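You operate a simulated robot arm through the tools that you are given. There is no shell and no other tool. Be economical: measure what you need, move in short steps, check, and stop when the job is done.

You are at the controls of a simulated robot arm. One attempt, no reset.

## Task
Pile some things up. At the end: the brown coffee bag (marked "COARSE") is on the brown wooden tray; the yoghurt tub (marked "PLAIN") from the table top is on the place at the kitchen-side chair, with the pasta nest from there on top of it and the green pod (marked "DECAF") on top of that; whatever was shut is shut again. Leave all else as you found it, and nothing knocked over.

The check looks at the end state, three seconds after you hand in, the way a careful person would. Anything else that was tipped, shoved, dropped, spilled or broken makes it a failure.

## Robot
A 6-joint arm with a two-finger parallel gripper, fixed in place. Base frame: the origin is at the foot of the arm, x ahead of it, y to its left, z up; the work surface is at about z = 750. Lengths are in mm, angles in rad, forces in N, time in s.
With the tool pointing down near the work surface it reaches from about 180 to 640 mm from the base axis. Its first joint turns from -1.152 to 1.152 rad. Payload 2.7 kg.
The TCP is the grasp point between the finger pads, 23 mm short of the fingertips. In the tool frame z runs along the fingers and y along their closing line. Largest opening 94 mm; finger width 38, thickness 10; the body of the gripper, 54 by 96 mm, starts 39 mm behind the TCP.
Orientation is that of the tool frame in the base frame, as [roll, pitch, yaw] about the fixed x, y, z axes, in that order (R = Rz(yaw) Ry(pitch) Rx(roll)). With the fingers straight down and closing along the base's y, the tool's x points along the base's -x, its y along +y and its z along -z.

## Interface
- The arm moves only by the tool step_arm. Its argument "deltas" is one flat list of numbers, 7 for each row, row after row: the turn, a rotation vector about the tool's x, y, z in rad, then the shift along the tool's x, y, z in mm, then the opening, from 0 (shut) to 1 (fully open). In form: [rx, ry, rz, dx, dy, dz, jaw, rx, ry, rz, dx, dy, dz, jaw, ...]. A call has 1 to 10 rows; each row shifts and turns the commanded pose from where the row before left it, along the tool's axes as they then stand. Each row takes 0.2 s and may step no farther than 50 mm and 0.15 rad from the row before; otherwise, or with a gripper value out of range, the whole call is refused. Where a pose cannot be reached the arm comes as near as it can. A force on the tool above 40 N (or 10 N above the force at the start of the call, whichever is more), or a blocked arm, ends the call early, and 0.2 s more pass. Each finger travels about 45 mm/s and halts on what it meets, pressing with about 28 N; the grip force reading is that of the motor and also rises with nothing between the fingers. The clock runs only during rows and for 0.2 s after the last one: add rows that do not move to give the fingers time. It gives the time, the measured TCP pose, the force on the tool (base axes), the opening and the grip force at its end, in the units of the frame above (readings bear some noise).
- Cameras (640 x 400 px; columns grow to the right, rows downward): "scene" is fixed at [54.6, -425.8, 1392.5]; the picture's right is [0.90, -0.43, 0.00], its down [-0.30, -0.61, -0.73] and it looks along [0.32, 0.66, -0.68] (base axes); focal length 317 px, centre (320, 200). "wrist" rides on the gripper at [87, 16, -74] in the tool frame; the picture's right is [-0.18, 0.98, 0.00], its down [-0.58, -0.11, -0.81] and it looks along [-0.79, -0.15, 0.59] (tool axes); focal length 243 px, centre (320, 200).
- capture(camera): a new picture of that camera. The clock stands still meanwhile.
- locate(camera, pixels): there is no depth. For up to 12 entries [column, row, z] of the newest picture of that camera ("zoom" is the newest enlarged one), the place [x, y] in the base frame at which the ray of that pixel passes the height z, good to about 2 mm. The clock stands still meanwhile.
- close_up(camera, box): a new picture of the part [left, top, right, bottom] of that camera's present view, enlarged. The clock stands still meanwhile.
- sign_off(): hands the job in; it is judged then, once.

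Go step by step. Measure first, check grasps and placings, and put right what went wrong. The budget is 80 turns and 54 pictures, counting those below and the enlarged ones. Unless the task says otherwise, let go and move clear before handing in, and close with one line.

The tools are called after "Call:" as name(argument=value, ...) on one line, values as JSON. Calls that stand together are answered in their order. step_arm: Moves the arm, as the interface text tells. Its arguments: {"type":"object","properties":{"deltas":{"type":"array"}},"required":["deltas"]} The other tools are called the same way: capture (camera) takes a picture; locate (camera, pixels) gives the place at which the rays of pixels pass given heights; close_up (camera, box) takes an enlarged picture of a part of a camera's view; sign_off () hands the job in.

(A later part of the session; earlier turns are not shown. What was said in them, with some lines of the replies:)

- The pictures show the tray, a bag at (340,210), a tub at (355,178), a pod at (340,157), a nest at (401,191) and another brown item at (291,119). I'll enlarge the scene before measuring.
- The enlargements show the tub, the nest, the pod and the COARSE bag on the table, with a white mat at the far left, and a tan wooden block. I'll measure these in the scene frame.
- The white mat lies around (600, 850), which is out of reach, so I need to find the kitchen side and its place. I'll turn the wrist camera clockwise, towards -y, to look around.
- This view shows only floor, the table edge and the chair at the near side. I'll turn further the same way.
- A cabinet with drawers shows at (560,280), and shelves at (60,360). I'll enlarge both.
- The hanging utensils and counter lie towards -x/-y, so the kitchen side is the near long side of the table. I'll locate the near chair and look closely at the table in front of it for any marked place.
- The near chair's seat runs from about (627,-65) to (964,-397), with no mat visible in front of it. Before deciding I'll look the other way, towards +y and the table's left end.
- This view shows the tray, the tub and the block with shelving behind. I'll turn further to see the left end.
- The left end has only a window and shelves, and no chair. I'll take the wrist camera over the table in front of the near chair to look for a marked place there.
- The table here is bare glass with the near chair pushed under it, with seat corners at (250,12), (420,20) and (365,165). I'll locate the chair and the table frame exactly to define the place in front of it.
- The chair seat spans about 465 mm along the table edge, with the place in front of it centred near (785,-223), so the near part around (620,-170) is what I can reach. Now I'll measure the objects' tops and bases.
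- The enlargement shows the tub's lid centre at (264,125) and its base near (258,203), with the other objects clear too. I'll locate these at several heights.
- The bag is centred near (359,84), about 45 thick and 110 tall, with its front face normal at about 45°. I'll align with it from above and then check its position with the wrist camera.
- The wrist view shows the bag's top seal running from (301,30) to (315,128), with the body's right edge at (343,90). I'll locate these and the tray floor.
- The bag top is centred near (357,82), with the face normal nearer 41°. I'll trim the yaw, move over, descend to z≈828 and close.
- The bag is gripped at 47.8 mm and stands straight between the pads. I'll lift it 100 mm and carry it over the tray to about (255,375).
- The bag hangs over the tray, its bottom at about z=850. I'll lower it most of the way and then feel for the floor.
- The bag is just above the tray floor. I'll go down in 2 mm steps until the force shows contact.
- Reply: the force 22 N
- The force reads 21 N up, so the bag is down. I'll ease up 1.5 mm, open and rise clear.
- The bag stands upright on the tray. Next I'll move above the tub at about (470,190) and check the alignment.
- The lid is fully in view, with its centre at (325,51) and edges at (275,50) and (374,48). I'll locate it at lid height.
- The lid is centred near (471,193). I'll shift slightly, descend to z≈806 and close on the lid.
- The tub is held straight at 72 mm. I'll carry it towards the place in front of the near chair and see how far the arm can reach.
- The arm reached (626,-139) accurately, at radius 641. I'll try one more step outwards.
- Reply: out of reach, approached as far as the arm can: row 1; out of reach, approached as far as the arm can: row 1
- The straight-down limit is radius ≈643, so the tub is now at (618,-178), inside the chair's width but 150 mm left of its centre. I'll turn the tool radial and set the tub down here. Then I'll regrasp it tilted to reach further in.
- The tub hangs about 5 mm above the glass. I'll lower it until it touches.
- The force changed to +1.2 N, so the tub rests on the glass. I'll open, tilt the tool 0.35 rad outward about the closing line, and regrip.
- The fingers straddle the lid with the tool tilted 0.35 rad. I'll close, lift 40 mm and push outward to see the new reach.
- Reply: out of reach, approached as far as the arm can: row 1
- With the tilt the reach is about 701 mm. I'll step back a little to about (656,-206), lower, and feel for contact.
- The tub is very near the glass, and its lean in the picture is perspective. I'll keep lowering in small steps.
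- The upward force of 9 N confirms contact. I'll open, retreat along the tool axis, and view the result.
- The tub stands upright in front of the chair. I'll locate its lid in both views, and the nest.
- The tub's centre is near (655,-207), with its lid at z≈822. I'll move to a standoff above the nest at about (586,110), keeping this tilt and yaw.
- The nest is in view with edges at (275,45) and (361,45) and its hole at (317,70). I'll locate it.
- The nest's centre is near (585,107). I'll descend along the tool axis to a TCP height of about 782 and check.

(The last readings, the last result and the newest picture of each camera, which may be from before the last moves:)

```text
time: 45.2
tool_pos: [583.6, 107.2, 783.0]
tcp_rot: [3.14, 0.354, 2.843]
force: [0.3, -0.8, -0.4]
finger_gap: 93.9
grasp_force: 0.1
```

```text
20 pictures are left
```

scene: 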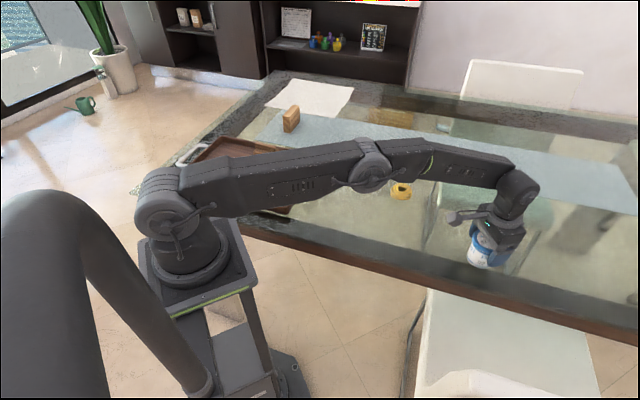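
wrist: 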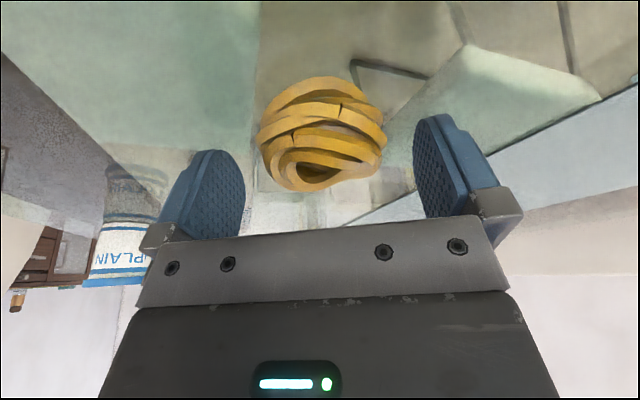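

The nest is centred between the fingers. I'll lower 1.5 mm and close.

Call:
step_arm(deltas=[0, 0, 0, 0.5, 0, 1.4, 1, 0, 0, 0, 0, 0, 0, 0.6, 0, 0, 0, 0, 0, 0, 0.6, 0, 0, 0, 0, 0, 0, 0.6, 0, 0, 0, 0, 0, 0, 0.6])

Call:
step_arm(deltas=[0, 0, 0, -6.9, 0, -18.8, 0.6, 0, 0, 0, -13.7, 0, -37.6, 0.6, 0, 0, 0, -13.7, 0, -37.6, 0.6, 0, 0, 0, 0, 0, 0, 0.6])

Call:
capture(camera="wrist")

```text
time: 46.4
tool_pos: [581.9, 104.7, 782.8]
tcp_rot: [3.141, 0.349, 2.842]
force: [-1.6, 0.0, -0.2]
finger_gap: 56.5
grasp_force: 0.2
```

```text
time: 47.4
tool_pos: [584.2, 104.0, 881.3]
tcp_rot: [-3.141, 0.35, 2.843]
force: [0.8, -0.1, 0.2]
finger_gap: 56.2
grasp_force: 0.1
```

```text
19 pictures are left
```

wrist: 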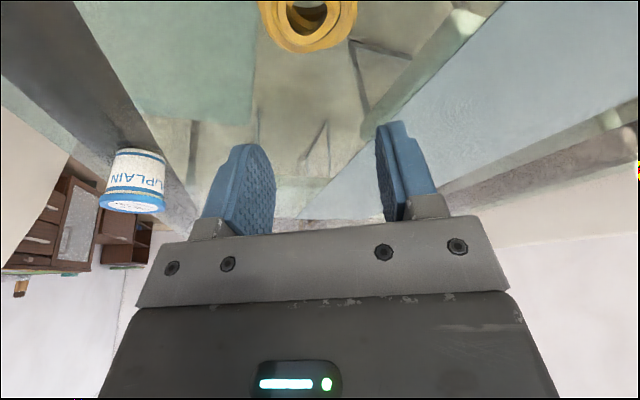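

The fingers stopped at the commanded 56 mm without gripping, so the nest is narrower than that and still on the table. I'll open, go back down and close further.

Call:
step_arm(deltas=[0, 0, 0, 0, 0, 0, 1, 0, 0, 0, 0, 0, 0, 1, 0, 0, 0, 13.7, 0, 37.6, 1, 0, 0, 0, 13.7, 0, 37.6, 1, 0, 0, 0, 6.9, 0, 18.8, 1, 0, 0, 0, 0, 0, 0, 0.3, 0, 0, 0, 0, 0, 0, 0.3, 0, 0, 0, 0, 0, 0, 0.3, 0, 0, 0, 0, 0, 0, 0.3])

Call:
capture(camera="wrist")

```text
time: 49.4
tool_pos: [582.9, 103.8, 781.0]
tcp_rot: [3.141, 0.351, 2.843]
force: [0.3, 0.5, 0.4]
finger_gap: 54.9
grasp_force: 27.8
```

```text
18 pictures are left
```

wrist: 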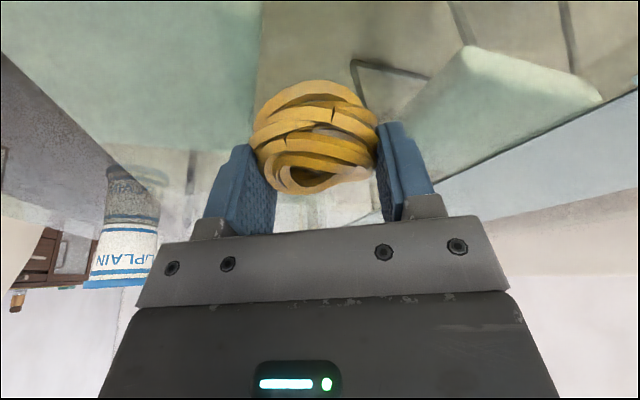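

The nest is gripped at 54.9 mm with 28 N. I'll lift it and check how it sits relative to the TCP.

Call:
step_arm(deltas=[0, 0, 0, -3.4, 0, -9.4, 0.3, 0, 0, 0, -6.9, 0, -18.8, 0.3, 0, 0, 0, -13.7, 0, -37.6, 0.3, 0, 0, 0, -13.7, 0, -37.6, 0.3, 0, 0, 0, 0, 0, 0, 0.3])

Call:
capture(camera="wrist")

Call:
close_up(camera="scene", box=[350, 110, 470, 210])

```text
time: 50.6
tool_pos: [580.7, 105.0, 893.9]
tcp_rot: [3.14, 0.352, 2.845]
force: [0.3, -1.0, -0.8]
finger_gap: 55.2
grasp_force: 28.3
```

```text
17 pictures are left
```

wrist: 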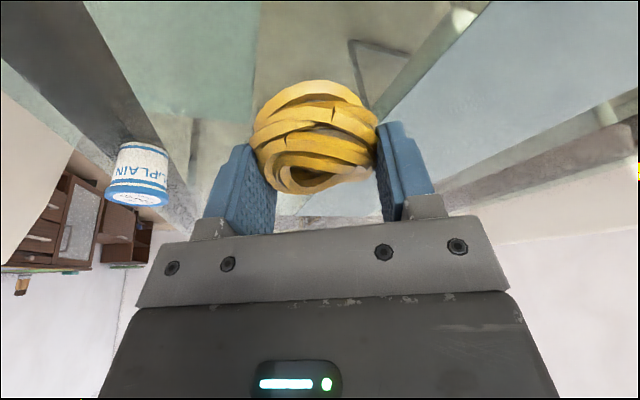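

```text
4.00 times, centred on (410, 160) of scene
```

zoom: 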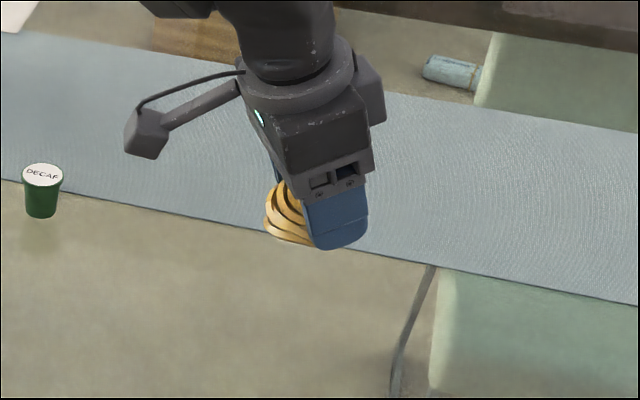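

The nest is held level. I'll locate it relative to the TCP to place it on centre.

Call:
locate(camera="wrist", pixels=[[305, 178, 886], [312, 194, 886], [252, 145, 875], [378, 140, 875], [315, 80, 865], [137, 185, 822], [105, 192, 820], [167, 196, 820]])

```text
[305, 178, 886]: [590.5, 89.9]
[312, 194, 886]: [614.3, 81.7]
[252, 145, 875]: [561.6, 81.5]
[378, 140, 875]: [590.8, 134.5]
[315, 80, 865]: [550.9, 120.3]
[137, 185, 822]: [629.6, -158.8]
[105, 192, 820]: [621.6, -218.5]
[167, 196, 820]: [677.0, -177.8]
```

The nest's centre is within 2 mm of the TCP, and its bottom is 31 mm below it. I'll carry it over the tub at about (655,-208).

Call:
step_arm(deltas=[0, 0, 0, -21.27, -39.6, 9.14, 0.3, 0, 0, 0, -21.27, -39.6, 9.14, 0.3, 0, 0, 0, -21.27, -39.6, 9.14, 0.3, 0, 0, 0, -21.27, -39.6, 9.14, 0.3, 0, 0, 0, -21.27, -39.6, 9.14, 0.3, 0, 0, 0, -21.27, -39.6, 9.14, 0.3, 0, 0, 0, -21.27, -39.6, 9.14, 0.3, 0, 0, 0, 0, 0, 0, 0.3])

Call:
capture(camera="wrist")

Call:
close_up(camera="scene", box=[440, 180, 580, 290])

```text
time: 52.4
tool_pos: [655.1, -206.4, 882.5]
tcp_rot: [-3.141, 0.351, 2.842]
force: [0.7, -0.3, -0.7]
finger_gap: 54.8
grasp_force: 27.9
```

```text
15 pictures are left
```

wrist: 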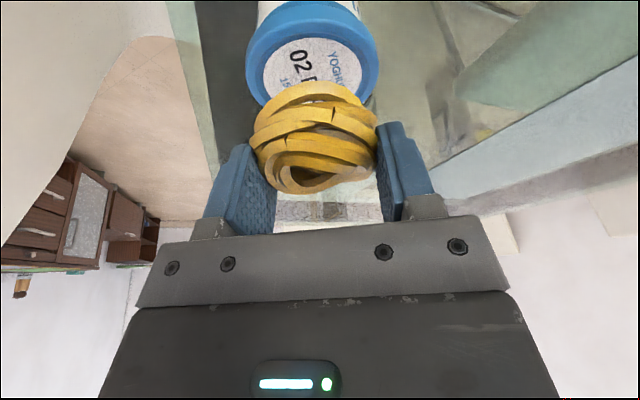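

```text
3.64 times, centred on (510, 235) of scene
```

zoom: 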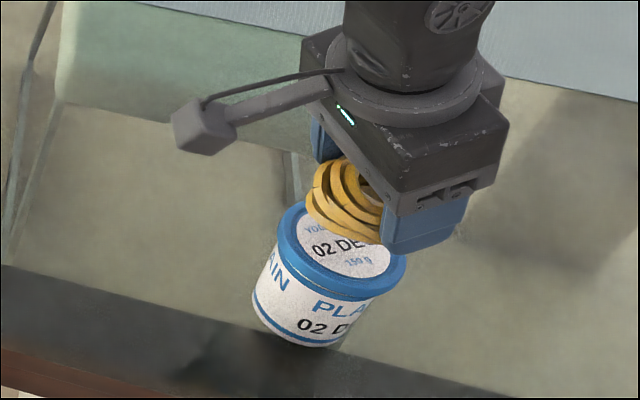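

The nest is above the lid. I'll recheck the lid's centre from both pictures before lowering.

Call:
locate(camera="wrist", pixels=[[246, 65, 818], [380, 60, 818], [313, 62, 820]])

Call:
locate(camera="zoom", pixels=[[278, 230, 820], [406, 265, 820], [342, 249, 822], [322, 295, 815]])

```text
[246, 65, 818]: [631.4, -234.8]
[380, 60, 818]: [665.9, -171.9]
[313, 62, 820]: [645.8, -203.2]
```

```text
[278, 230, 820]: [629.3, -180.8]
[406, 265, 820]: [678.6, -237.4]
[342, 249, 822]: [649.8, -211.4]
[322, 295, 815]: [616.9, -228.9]
```

The lid's centre estimates agree with (654,-208), so the alignment is good to about 2 mm. I'll lower 26 mm and then feel for the lid.

Call:
step_arm(deltas=[0, 0, 0, 4.5, 0, 12.2, 0.3, 0, 0, 0, 4.5, 0, 12.2, 0.3, 0, 0, 0, 0, 0, 0, 0.3])

Call:
step_arm(deltas=[0, 0, 0, 0.5, 0, 1.4, 0.3])

Call:
step_arm(deltas=[0, 0, 0, 0.4, 0, 1.1, 0.3])

```text
time: 53.2
tool_pos: [653.9, -206.6, 858.1]
tcp_rot: [3.141, 0.353, 2.844]
force: [-0.4, -0.1, -0.8]
finger_gap: 55.1
grasp_force: 28.0
```

```text
time: 53.6
tool_pos: [654.8, -207.0, 855.2]
tcp_rot: [3.141, 0.354, 2.843]
force: [-0.9, 1.3, 4.6]
finger_gap: 54.9
grasp_force: 28.9
```

```text
time: 54.0
tool_pos: [655.5, -207.7, 855.6]
tcp_rot: [3.141, 0.354, 2.844]
force: [-1.6, 2.9, 9.0]
finger_gap: 54.7
grasp_force: 28.2
```

The nest touches the lid, with 9 N upward. I'll ease off, open, and retreat along the tool axis.

Call:
step_arm(deltas=[0, 0, 0, -0.4, 0, -1, 0.3, 0, 0, 0, 0, 0, 0, 0.75, 0, 0, 0, 0, 0, 0, 1, 0, 0, 0, 0, 0, 0, 1, 0, 0, 0, 0, 0, 0, 1, 0, 0, 0, 0, 0, -20, 1, 0, 0, 0, 0, 0, -45, 1, 0, 0, 0, 0, 0, -45, 1, 0, 0, 0, 0, 0, 0, 1])

Call:
close_up(camera="scene", box=[440, 180, 580, 290])

Call:
capture(camera="wrist")

```text
time: 56.0
tool_pos: [616.9, -196.1, 962.8]
tcp_rot: [3.141, 0.35, 2.843]
force: [0.7, -0.2, -0.4]
finger_gap: 94.0
grasp_force: 0.1
```

```text
3.64 times, centred on (510, 235) of scene
```

zoom: 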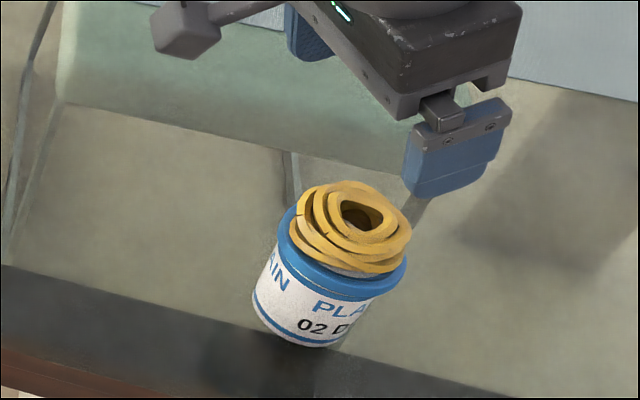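

```text
12 pictures are left
```

wrist: 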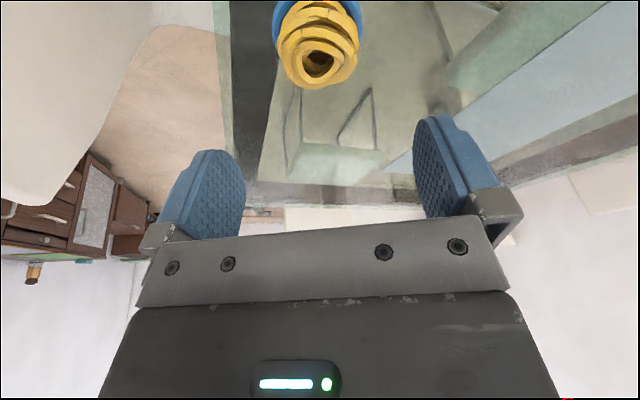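

The nest sits flat on the lid. I'll locate its top ring and hole for the pod's target.

Call:
locate(camera="zoom", pixels=[[361, 215, 842], [354, 218, 845], [290, 245, 828], [411, 250, 832], [338, 202, 845], [385, 220, 845]])

Call:
locate(camera="wrist", pixels=[[317, 62, 845], [276, 45, 835], [359, 45, 835], [320, 90, 845]])

```text
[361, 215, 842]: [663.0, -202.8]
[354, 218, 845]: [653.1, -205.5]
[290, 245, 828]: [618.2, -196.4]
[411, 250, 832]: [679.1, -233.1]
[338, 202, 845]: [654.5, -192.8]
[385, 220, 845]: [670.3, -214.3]
```

```text
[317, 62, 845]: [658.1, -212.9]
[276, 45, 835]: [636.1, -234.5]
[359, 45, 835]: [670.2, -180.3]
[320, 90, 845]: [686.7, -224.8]
```

The nest is centred near (657,-208), with its hole about there too. Near the pod, the wrist camera would hang over the tray rim at this yaw. I'll travel there high and turn about the vertical so the camera side faces -y.

Call:
step_arm(deltas=[0, 0, 0, 23.8, 40.3, -5.6, 1, 0, 0, 0, 23.8, 40.3, -5.6, 1, 0, 0, 0, 23.8, 40.3, -5.6, 1, 0, 0, 0, 23.8, 40.3, -5.6, 1, 0, 0, 0, 23.8, 40.3, -5.6, 1, 0, 0, 0, 23.8, 40.3, -5.6, 1, 0, 0, 0, 23.8, 40.3, -5.6, 1, 0, 0, 0, 23.8, 40.3, -5.6, 1, 0, 0, 0, 23.8, 40.3, -5.6, 1, 0, 0, 0, 23.8, 40.3, -5.6, 1])

Call:
step_arm(deltas=[0, 0, 0, 23.8, 40.3, -5.6, 0.64, -0.0484, 0, -0.1325, 0, 0, 0, 0.64, -0.0484, 0, -0.1325, 0, 0, 0, 0.64, -0.0484, 0, -0.1325, 0, 0, 0, 0.64, -0.0484, 0, -0.1325, 0, 0, 0, 0.64, -0.0484, 0, -0.1325, 0, 0, 0, 0.64, -0.0484, 0, -0.1325, 0, 0, 0, 0.64, -0.0484, 0, -0.1325, 0, 0, 0, 0.64, -0.0484, 0, -0.1325, 0, 0, 0, 0.64, -0.0484, 0, -0.1325, 0, 0, 0, 0.64])

Call:
step_arm(deltas=[-0.0484, 0, -0.1325, 0, 0, 0, 0.64, -0.0484, 0, -0.1325, 0, 0, 0, 0.64, -0.0484, 0, -0.1325, 0, 0, 0, 0.64, 0, 0, 0, 0, 0, 0, 0.64])

Call:
capture(camera="wrist")

```text
time: 58.2
tool_pos: [506.2, 263.7, 929.4]
tcp_rot: [3.142, 0.353, 2.844]
force: [0.3, 0.1, 0.2]
finger_gap: 93.9
grasp_force: 0.0
```

```text
time: 60.4
tool_pos: [494.0, 307.3, 928.7]
tcp_rot: [-3.139, 0.353, -2.17]
force: [-1.0, 0.2, -0.3]
finger_gap: 60.3
grasp_force: 0.0
```

```text
time: 61.4
tool_pos: [492.8, 306.2, 927.4]
tcp_rot: [-3.14, 0.349, -1.745]
force: [0.4, 0.4, -0.4]
finger_gap: 60.3
grasp_force: 0.1
```

```text
11 pictures are left
```

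wrist: 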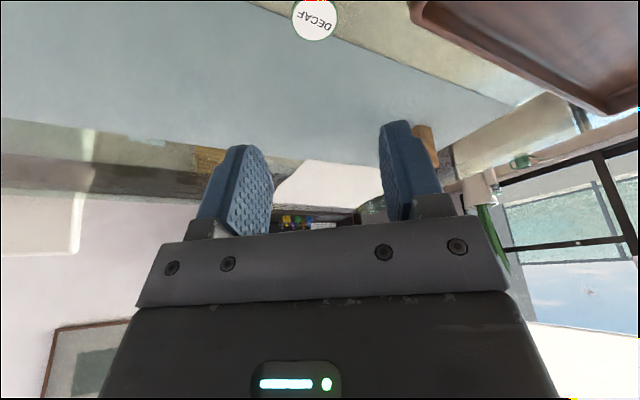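

The pod's lid is at (316,18), well between the fingers, and the tray rim's edge is at (412,8). I'll locate both.

Call:
locate(camera="wrist", pixels=[[316, 18, 785], [293, 18, 785], [338, 20, 785], [317, 40, 785], [412, 8, 775], [605, 112, 775], [425, 165, 770]])

```text
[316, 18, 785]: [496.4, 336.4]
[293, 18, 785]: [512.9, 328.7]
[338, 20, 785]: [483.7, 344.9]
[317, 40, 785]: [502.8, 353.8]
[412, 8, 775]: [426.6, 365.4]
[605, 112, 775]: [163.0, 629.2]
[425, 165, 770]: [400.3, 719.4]
```

The pod is at (498,337), as measured before. I'll descend along the tool axis to a TCP height of about 785 and look.

Call:
step_arm(deltas=[0, 0, 0, 20.5, 0.4, 30, 0.64, 0, 0, 0, 0, 0, 45, 0.64, 0, 0, 0, 0, 0, 45, 0.64, 0, 0, 0, 0, 0, 24, 0.64, 0, 0, 0, 0, 0, 0, 0.64])

Call:
capture(camera="wrist")

```text
time: 62.6
tool_pos: [500.4, 337.1, 783.6]
tcp_rot: [-3.14, 0.352, -1.748]
force: [0.2, -0.1, -0.6]
finger_gap: 60.3
grasp_force: 0.1
```

```text
10 pictures are left
```

wrist: 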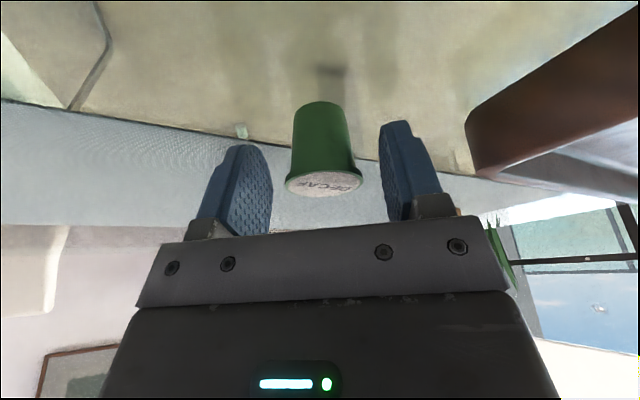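

The pod stands between the pads with its rim at TCP height. I'll close on it, lift and check.

Call:
step_arm(deltas=[0, 0, 0, 0, 0, 0, 0.15, 0, 0, 0, 0, 0, 0, 0.15, 0, 0, 0, 0, 0, 0, 0.15, 0, 0, 0, 0, 0, 0, 0.15])

Call:
step_arm(deltas=[0, 0, 0, -3.4, 0, -9.4, 0.15, 0, 0, 0, -13.7, 0, -37.6, 0.15, 0, 0, 0, -13.7, 0, -37.6, 0.15, 0, 0, 0, -13.7, 0, -37.6, 0.15, 0, 0, 0, 0, 0, 0, 0.15])

Call:
capture(camera="wrist")

```text
time: 63.6
tool_pos: [500.3, 337.8, 784.1]
tcp_rot: [-3.14, 0.351, -1.748]
force: [0.0, -0.2, -0.5]
finger_gap: 32.8
grasp_force: 28.1
```

```text
time: 64.8
tool_pos: [495.8, 339.1, 916.1]
tcp_rot: [-3.141, 0.35, -1.747]
force: [0.2, 0.1, -0.1]
finger_gap: 32.8
grasp_force: 28.0
```

```text
9 pictures are left
```

wrist: 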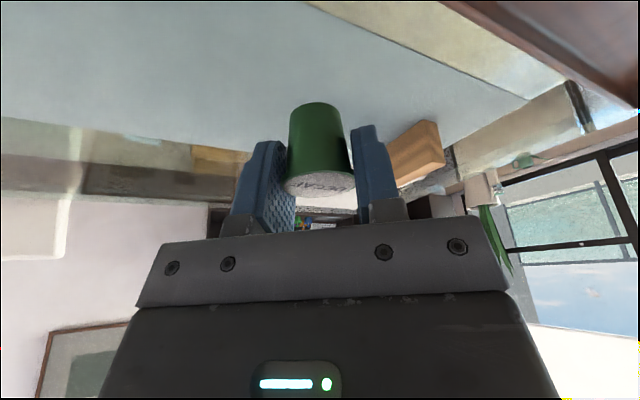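

The pod is held upright at 32.8 mm. I'll turn back to the earlier yaw and carry it over the stack.

Call:
step_arm(deltas=[0.0484, 0, 0.1325, 0, 0, 0, 0.15, 0.0484, 0, 0.1325, 0, 0, 0, 0.15, 0.0484, 0, 0.1325, 0, 0, 0, 0.15, 0.0484, 0, 0.1325, 0, 0, 0, 0.15, 0.0484, 0, 0.1325, 0, 0, 0, 0.15, 0.0484, 0, 0.1325, 0, 0, 0, 0.15, 0.0484, 0, 0.1325, 0, 0, 0, 0.15, 0.0484, 0, 0.1325, 0, 0, 0, 0.15, 0.0484, 0, 0.1325, 0, 0, 0, 0.15, 0.0484, 0, 0.1325, 0, 0, 0, 0.15])

Call:
step_arm(deltas=[0.0484, 0, 0.1325, 0, 0, 0, 0.15, 0.0484, 0, 0.1325, 0, 0, 0, 0.15, 0, 0, 0, -24.78, -39.53, 8.07, 0.15, 0, 0, 0, -24.78, -39.53, 8.07, 0.15, 0, 0, 0, -24.78, -39.53, 8.07, 0.15, 0, 0, 0, -24.78, -39.53, 8.07, 0.15, 0, 0, 0, -24.78, -39.53, 8.07, 0.15, 0, 0, 0, -24.78, -39.53, 8.07, 0.15, 0, 0, 0, 0, 0, 0, 0.15])

```text
time: 67.0
tool_pos: [499.3, 335.6, 915.1]
tcp_rot: [-3.141, 0.353, 3.126]
force: [0.3, -0.1, -0.4]
finger_gap: 32.5
grasp_force: 28.6
```

```text
time: 69.0
tool_pos: [576.8, 58.0, 923.4]
tcp_rot: [3.14, 0.354, 2.844]
force: [-0.7, -0.9, 0.6]
finger_gap: 32.3
grasp_force: 28.4
```

It's halfway there. I'll continue over the stack and look.

Call:
step_arm(deltas=[0, 0, 0, -24.78, -39.53, 8.07, 0.15, 0, 0, 0, -24.78, -39.53, 8.07, 0.15, 0, 0, 0, -24.78, -39.53, 8.07, 0.15, 0, 0, 0, -24.78, -39.53, 8.07, 0.15, 0, 0, 0, -24.78, -39.53, 8.07, 0.15, 0, 0, 0, -24.78, -39.53, 8.07, 0.15, 0, 0, 0, 0, 0, 0, 0.15])

Call:
capture(camera="wrist")

Call:
close_up(camera="scene", box=[440, 160, 580, 270])

```text
time: 70.6
tool_pos: [657.9, -211.5, 925.7]
tcp_rot: [-3.14, 0.351, 2.843]
force: [-0.1, 0.2, 0.0]
finger_gap: 32.9
grasp_force: 28.0
```

```text
8 pictures are left
```

wrist: 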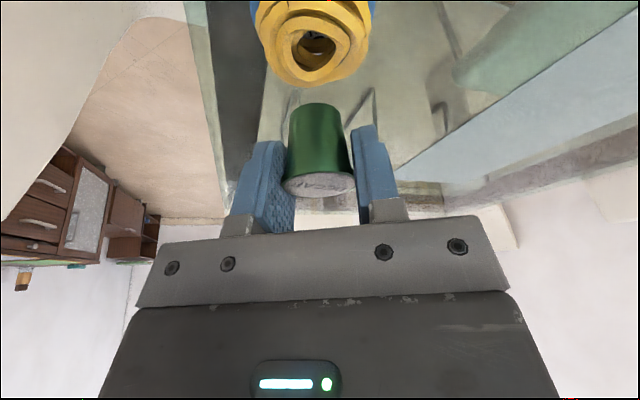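

```text
3.64 times, centred on (510, 215) of scene
```

zoom: 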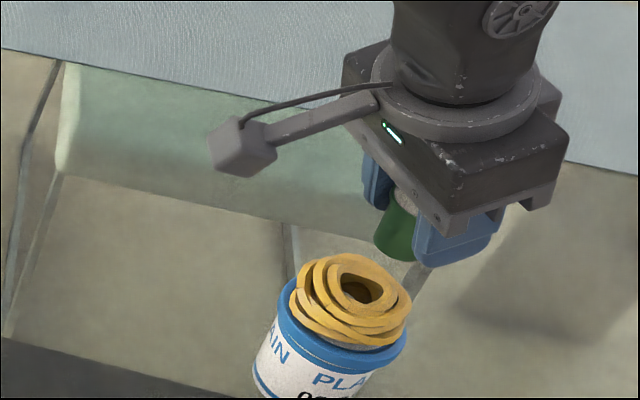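

The pod hangs above the nest. I'll compare the nest's and pod's positions in both views.

Call:
locate(camera="wrist", pixels=[[313, 48, 845], [318, 87, 843], [255, 25, 835], [373, 18, 835], [318, 186, 927], [284, 182, 926], [355, 182, 926], [318, 198, 926]])

Call:
locate(camera="zoom", pixels=[[360, 286, 845], [290, 318, 828], [411, 322, 832], [395, 240, 894], [373, 242, 894], [418, 255, 894]])

```text
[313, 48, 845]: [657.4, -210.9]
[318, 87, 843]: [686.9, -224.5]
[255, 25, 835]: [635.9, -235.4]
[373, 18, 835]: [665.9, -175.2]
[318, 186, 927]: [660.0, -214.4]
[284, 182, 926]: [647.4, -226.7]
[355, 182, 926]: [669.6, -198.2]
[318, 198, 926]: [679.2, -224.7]
```

```text
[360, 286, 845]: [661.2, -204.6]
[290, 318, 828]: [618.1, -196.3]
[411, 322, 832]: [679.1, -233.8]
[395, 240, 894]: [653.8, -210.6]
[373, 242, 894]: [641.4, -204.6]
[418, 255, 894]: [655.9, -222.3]
```

The pod needs about 3 mm along the tool's +y to sit over the nest's centre. I'll shift it, lower 37 mm, then feel.

Call:
step_arm(deltas=[0, 0, 0, 0.5, 3, 0, 0.15, 0, 0, 0, 6.3, 0, 17.4, 0.15, 0, 0, 0, 6.3, 0, 17.4, 0.15, 0, 0, 0, 0, 0, 0, 0.15])

Call:
close_up(camera="scene", box=[440, 160, 580, 270])

```text
time: 71.6
tool_pos: [657.2, -208.0, 889.0]
tcp_rot: [-3.141, 0.352, 2.843]
force: [-0.1, -0.2, 4.1]
finger_gap: 32.8
grasp_force: 28.1
```

```text
3.64 times, centred on (510, 215) of scene
```

zoom: 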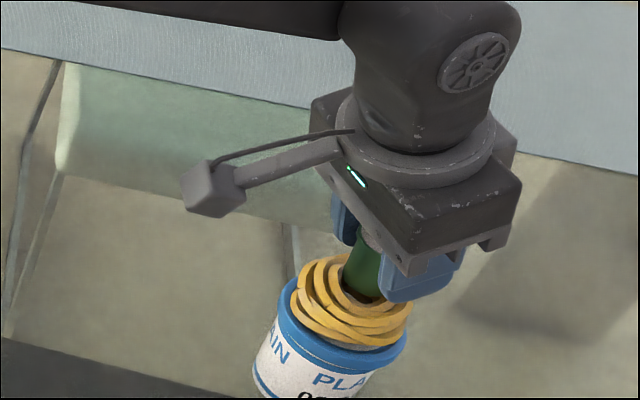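

The force is +4 N, so the pod already touches the nest at TCP 889. I'll press 0.7 mm more to confirm it's seated.

Call:
step_arm(deltas=[0, 0, 0, 0.2, 0, 0.7, 0.15, 0, 0, 0, 0, 0, 0, 0.15])

Call:
capture(camera="wrist")

```text
time: 72.2
tool_pos: [658.0, -206.8, 890.7]
tcp_rot: [-3.141, 0.355, 2.844]
force: [-1.9, -2.1, 8.4]
finger_gap: 32.6
grasp_force: 27.9
```

```text
5 pictures are left
```

wrist: 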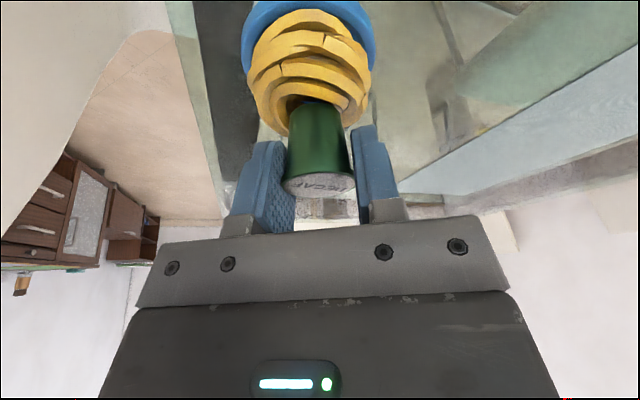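

The pod's axis looks about 3 mm towards +y of the nest's centre: the nest spans columns 247–371, and the pod's axis meets that row near 315. I'll lift 4 mm, shift -2.5 mm, and lower again.

Call:
step_arm(deltas=[0, 0, 0, -1.6, 0, -4.3, 0.15, 0, 0, 0, 0, -2.5, 0, 0.15, 0, 0, 0, 0.7, 0, 1.9, 0.15, 0, 0, 0, 0, 0, 0, 0.15])

Call:
step_arm(deltas=[0, 0, 0, 0.4, 0, 1.1, 0.15, 0, 0, 0, 0, 0, 0, 0.15])

Call:
step_arm(deltas=[0, 0, 0, 0.3, 0, 0.9, 0.15, 0, 0, 0, 0, 0, 0, 0.15])

```text
time: 73.2
tool_pos: [658.4, -207.7, 890.8]
tcp_rot: [3.14, 0.352, 2.844]
force: [-0.2, -0.3, -0.1]
finger_gap: 32.9
grasp_force: 27.7
```

```text
time: 73.8
tool_pos: [657.2, -209.7, 891.2]
tcp_rot: [3.14, 0.349, 2.843]
force: [-1.1, 0.1, -0.4]
finger_gap: 32.5
grasp_force: 27.7
```

```text
time: 74.4
tool_pos: [657.2, -207.2, 889.1]
tcp_rot: [-3.141, 0.352, 2.845]
force: [0.0, -0.2, 0.5]
finger_gap: 32.6
grasp_force: 27.9
```

Call:
step_arm(deltas=[0, 0, 0, 0.2, 0, 0.7, 0.15, 0, 0, 0, 0, 0, 0, 0.15])

Call:
step_arm(deltas=[0, 0, 0, 0.2, 0, 0.5, 0.15, 0, 0, 0, 0, 0, 0, 0.15])

Call:
close_up(camera="wrist", box=[220, 0, 400, 220])

```text
time: 75.0
tool_pos: [658.2, -209.1, 889.9]
tcp_rot: [3.141, 0.352, 2.842]
force: [-1.9, 1.3, 5.9]
finger_gap: 32.6
grasp_force: 27.9
```

```text
time: 75.6
tool_pos: [658.0, -209.6, 889.8]
tcp_rot: [-3.141, 0.354, 2.843]
force: [-0.4, 1.1, 10.7]
finger_gap: 33.0
grasp_force: 28.1
```

```text
1.82 times, centred on (310, 110) of wrist
```

zoom: 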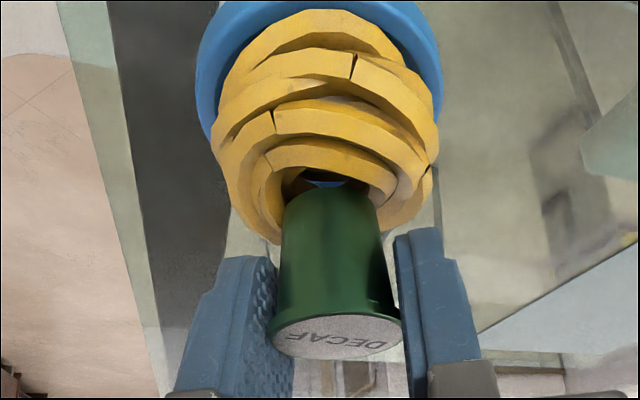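

Laterally the pod is now central, at 327 against the ring's 331. The open hole shows on the inboard side at (320,180), so the pod should move about 5 mm inboard. I'll lift, shift, and lower.

Call:
step_arm(deltas=[0, 0, 0, -1.7, 0, -4.7, 0.15, 0, 0, 0, 4.7, 0, -1.7, 0.15, 0, 0, 0, 0.8, 0, 2.4, 0.15, 0, 0, 0, 0, 0, 0, 0.15])

Call:
step_arm(deltas=[0, 0, 0, 0.4, 0, 1.1, 0.15, 0, 0, 0, 0, 0, 0, 0.15])

Call:
step_arm(deltas=[0, 0, 0, 0.2, 0, 0.7, 0.15, 0, 0, 0, 0, 0, 0, 0.15])

```text
time: 76.6
tool_pos: [653.3, -207.1, 889.3]
tcp_rot: [3.141, 0.35, 2.843]
force: [0.7, 0.5, 0.3]
finger_gap: 32.7
grasp_force: 27.5
```

```text
time: 77.2
tool_pos: [653.1, -206.9, 890.5]
tcp_rot: [3.141, 0.353, 2.845]
force: [0.3, 0.0, 1.1]
finger_gap: 32.7
grasp_force: 28.0
```

```text
time: 77.8
tool_pos: [653.4, -206.6, 890.0]
tcp_rot: [-3.141, 0.353, 2.842]
force: [-1.2, 0.1, 6.3]
finger_gap: 32.8
grasp_force: 28.0
```

The pod has touched again, at 6 N. I'll look once before opening.

Call:
close_up(camera="wrist", box=[220, 0, 400, 220])

```text
1.82 times, centred on (310, 110) of wrist
```

zoom: 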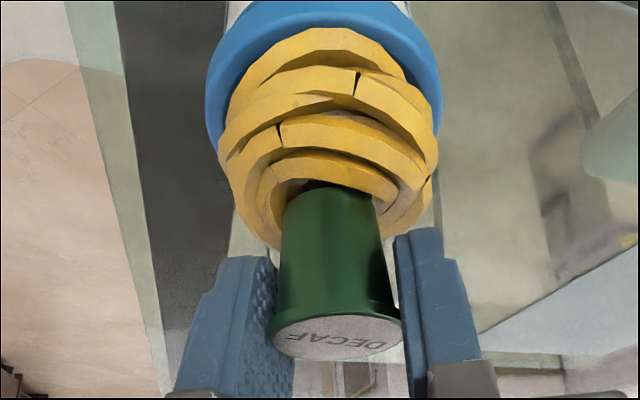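

The gap has nearly closed, with only a sliver dark at (320,187). I'll move 2.5 mm more inboard so the inner ring supports the pod all round.

Call:
step_arm(deltas=[0, 0, 0, -1.4, 0, -3.8, 0.15, 0, 0, 0, 2.4, 0, -0.9, 0.15, 0, 0, 0, 1.0, 0, 2.8, 0.15, 0, 0, 0, 0, 0, 0, 0.15])

Call:
step_arm(deltas=[0, 0, 0, 0.3, 0, 0.9, 0.15, 0, 0, 0, 0, 0, 0, 0.15])

Call:
step_arm(deltas=[0, 0, 0, 0.2, 0, 0.6, 0.15, 0, 0, 0, 0, 0, 0, 0.15])

```text
time: 78.8
tool_pos: [652.8, -206.0, 890.5]
tcp_rot: [-3.141, 0.352, 2.843]
force: [-0.8, -0.6, 5.0]
finger_gap: 32.8
grasp_force: 28.1
```

```text
time: 79.4
tool_pos: [651.6, -206.1, 889.8]
tcp_rot: [3.141, 0.356, 2.844]
force: [-0.4, 0.8, 12.0]
finger_gap: 32.8
grasp_force: 28.5
```

```text
time: 80.0
tool_pos: [651.3, -205.6, 888.5]
tcp_rot: [3.141, 0.356, 2.844]
force: [1.3, -0.2, 19.5]
finger_gap: 32.6
grasp_force: 27.5
```

There's solid contact at 19 N. I'll ease back about 1.7 mm, open gently, and look before retreating.

Call:
step_arm(deltas=[0, 0, 0, -0.6, 0, -1.5, 0.15, 0, 0, 0, 0, 0, 0, 0.15])

Call:
step_arm(deltas=[0, 0, 0, 0, 0, 0, 0.45, 0, 0, 0, 0, 0, 0, 0.8, 0, 0, 0, 0, 0, 0, 0.8, 0, 0, 0, 0, 0, 0, 0.8])

Call:
close_up(camera="wrist", box=[220, 0, 400, 220])

```text
time: 80.6
tool_pos: [652.7, -206.1, 888.9]
tcp_rot: [-3.141, 0.354, 2.844]
force: [2.0, 0.0, 14.3]
finger_gap: 32.5
grasp_force: 27.8
```

```text
time: 81.6
tool_pos: [652.7, -206.3, 888.0]
tcp_rot: [3.141, 0.351, 2.842]
force: [-0.3, 0.6, 0.7]
finger_gap: 75.1
grasp_force: 0.1
```

```text
1.82 times, centred on (310, 110) of wrist
```

zoom: 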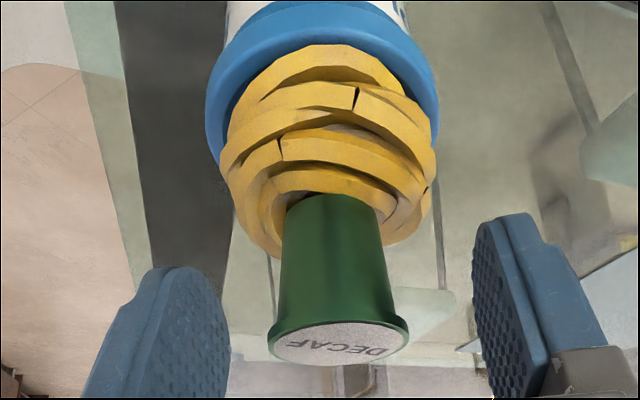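

The pod stands upright on the nest with the fingers clear. I'll retreat along the tool axis and let some time pass before checking.

Call:
step_arm(deltas=[0, 0, 0, 0, 0, -15, 0.8, 0, 0, 0, 0, 0, -30, 0.8, 0, 0, 0, 0, 0, -45, 0.8, 0, 0, 0, 0, 0, -45, 0.8, 0, 0, 0, 40, 0, -15, 0.8, 0, 0, 0, 40, 0, -15, 0.8, 0, 0, 0, 40, 0, -15, 0.8, 0, 0, 0, 0, 0, 0, 0.8, 0, 0, 0, 0, 0, 0, 0.8, 0, 0, 0, 0, 0, 0, 0.8])

Call:
capture(camera="scene")

```text
time: 83.8
tool_pos: [484.0, -156.6, 1017.7]
tcp_rot: [3.141, 0.35, 2.842]
force: [0.2, 0.0, -0.5]
finger_gap: 75.2
grasp_force: 0.1
```

```text
1 pictures are left
```

scene: 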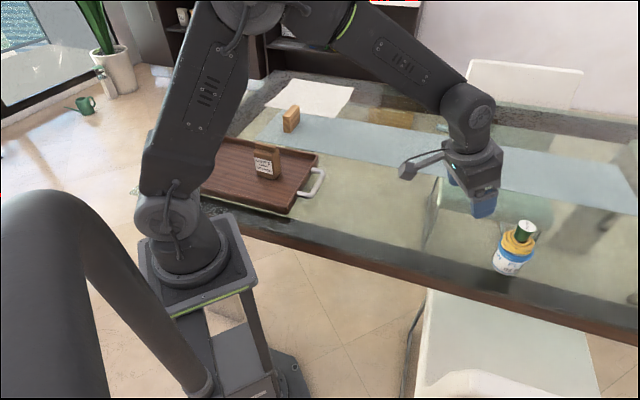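

The final picture shows the tub, nest and pod stacked upright at (513,248) in front of the near chair. The bag stands on the tray at (266,163), and the block and everything else look unmoved, with the arm clear. I'll hand in now.

Call:
sign_off()

```text
The job is handed in.
```

I handed the job in with the bag on the tray and the tub, nest and pod stacked upright at the kitchen-side chair. I took this to be the near chair, and the stack stands about 100 mm left of its centre because that was as far as the arm could reach. I opened nothing, so there was nothing to shut again.
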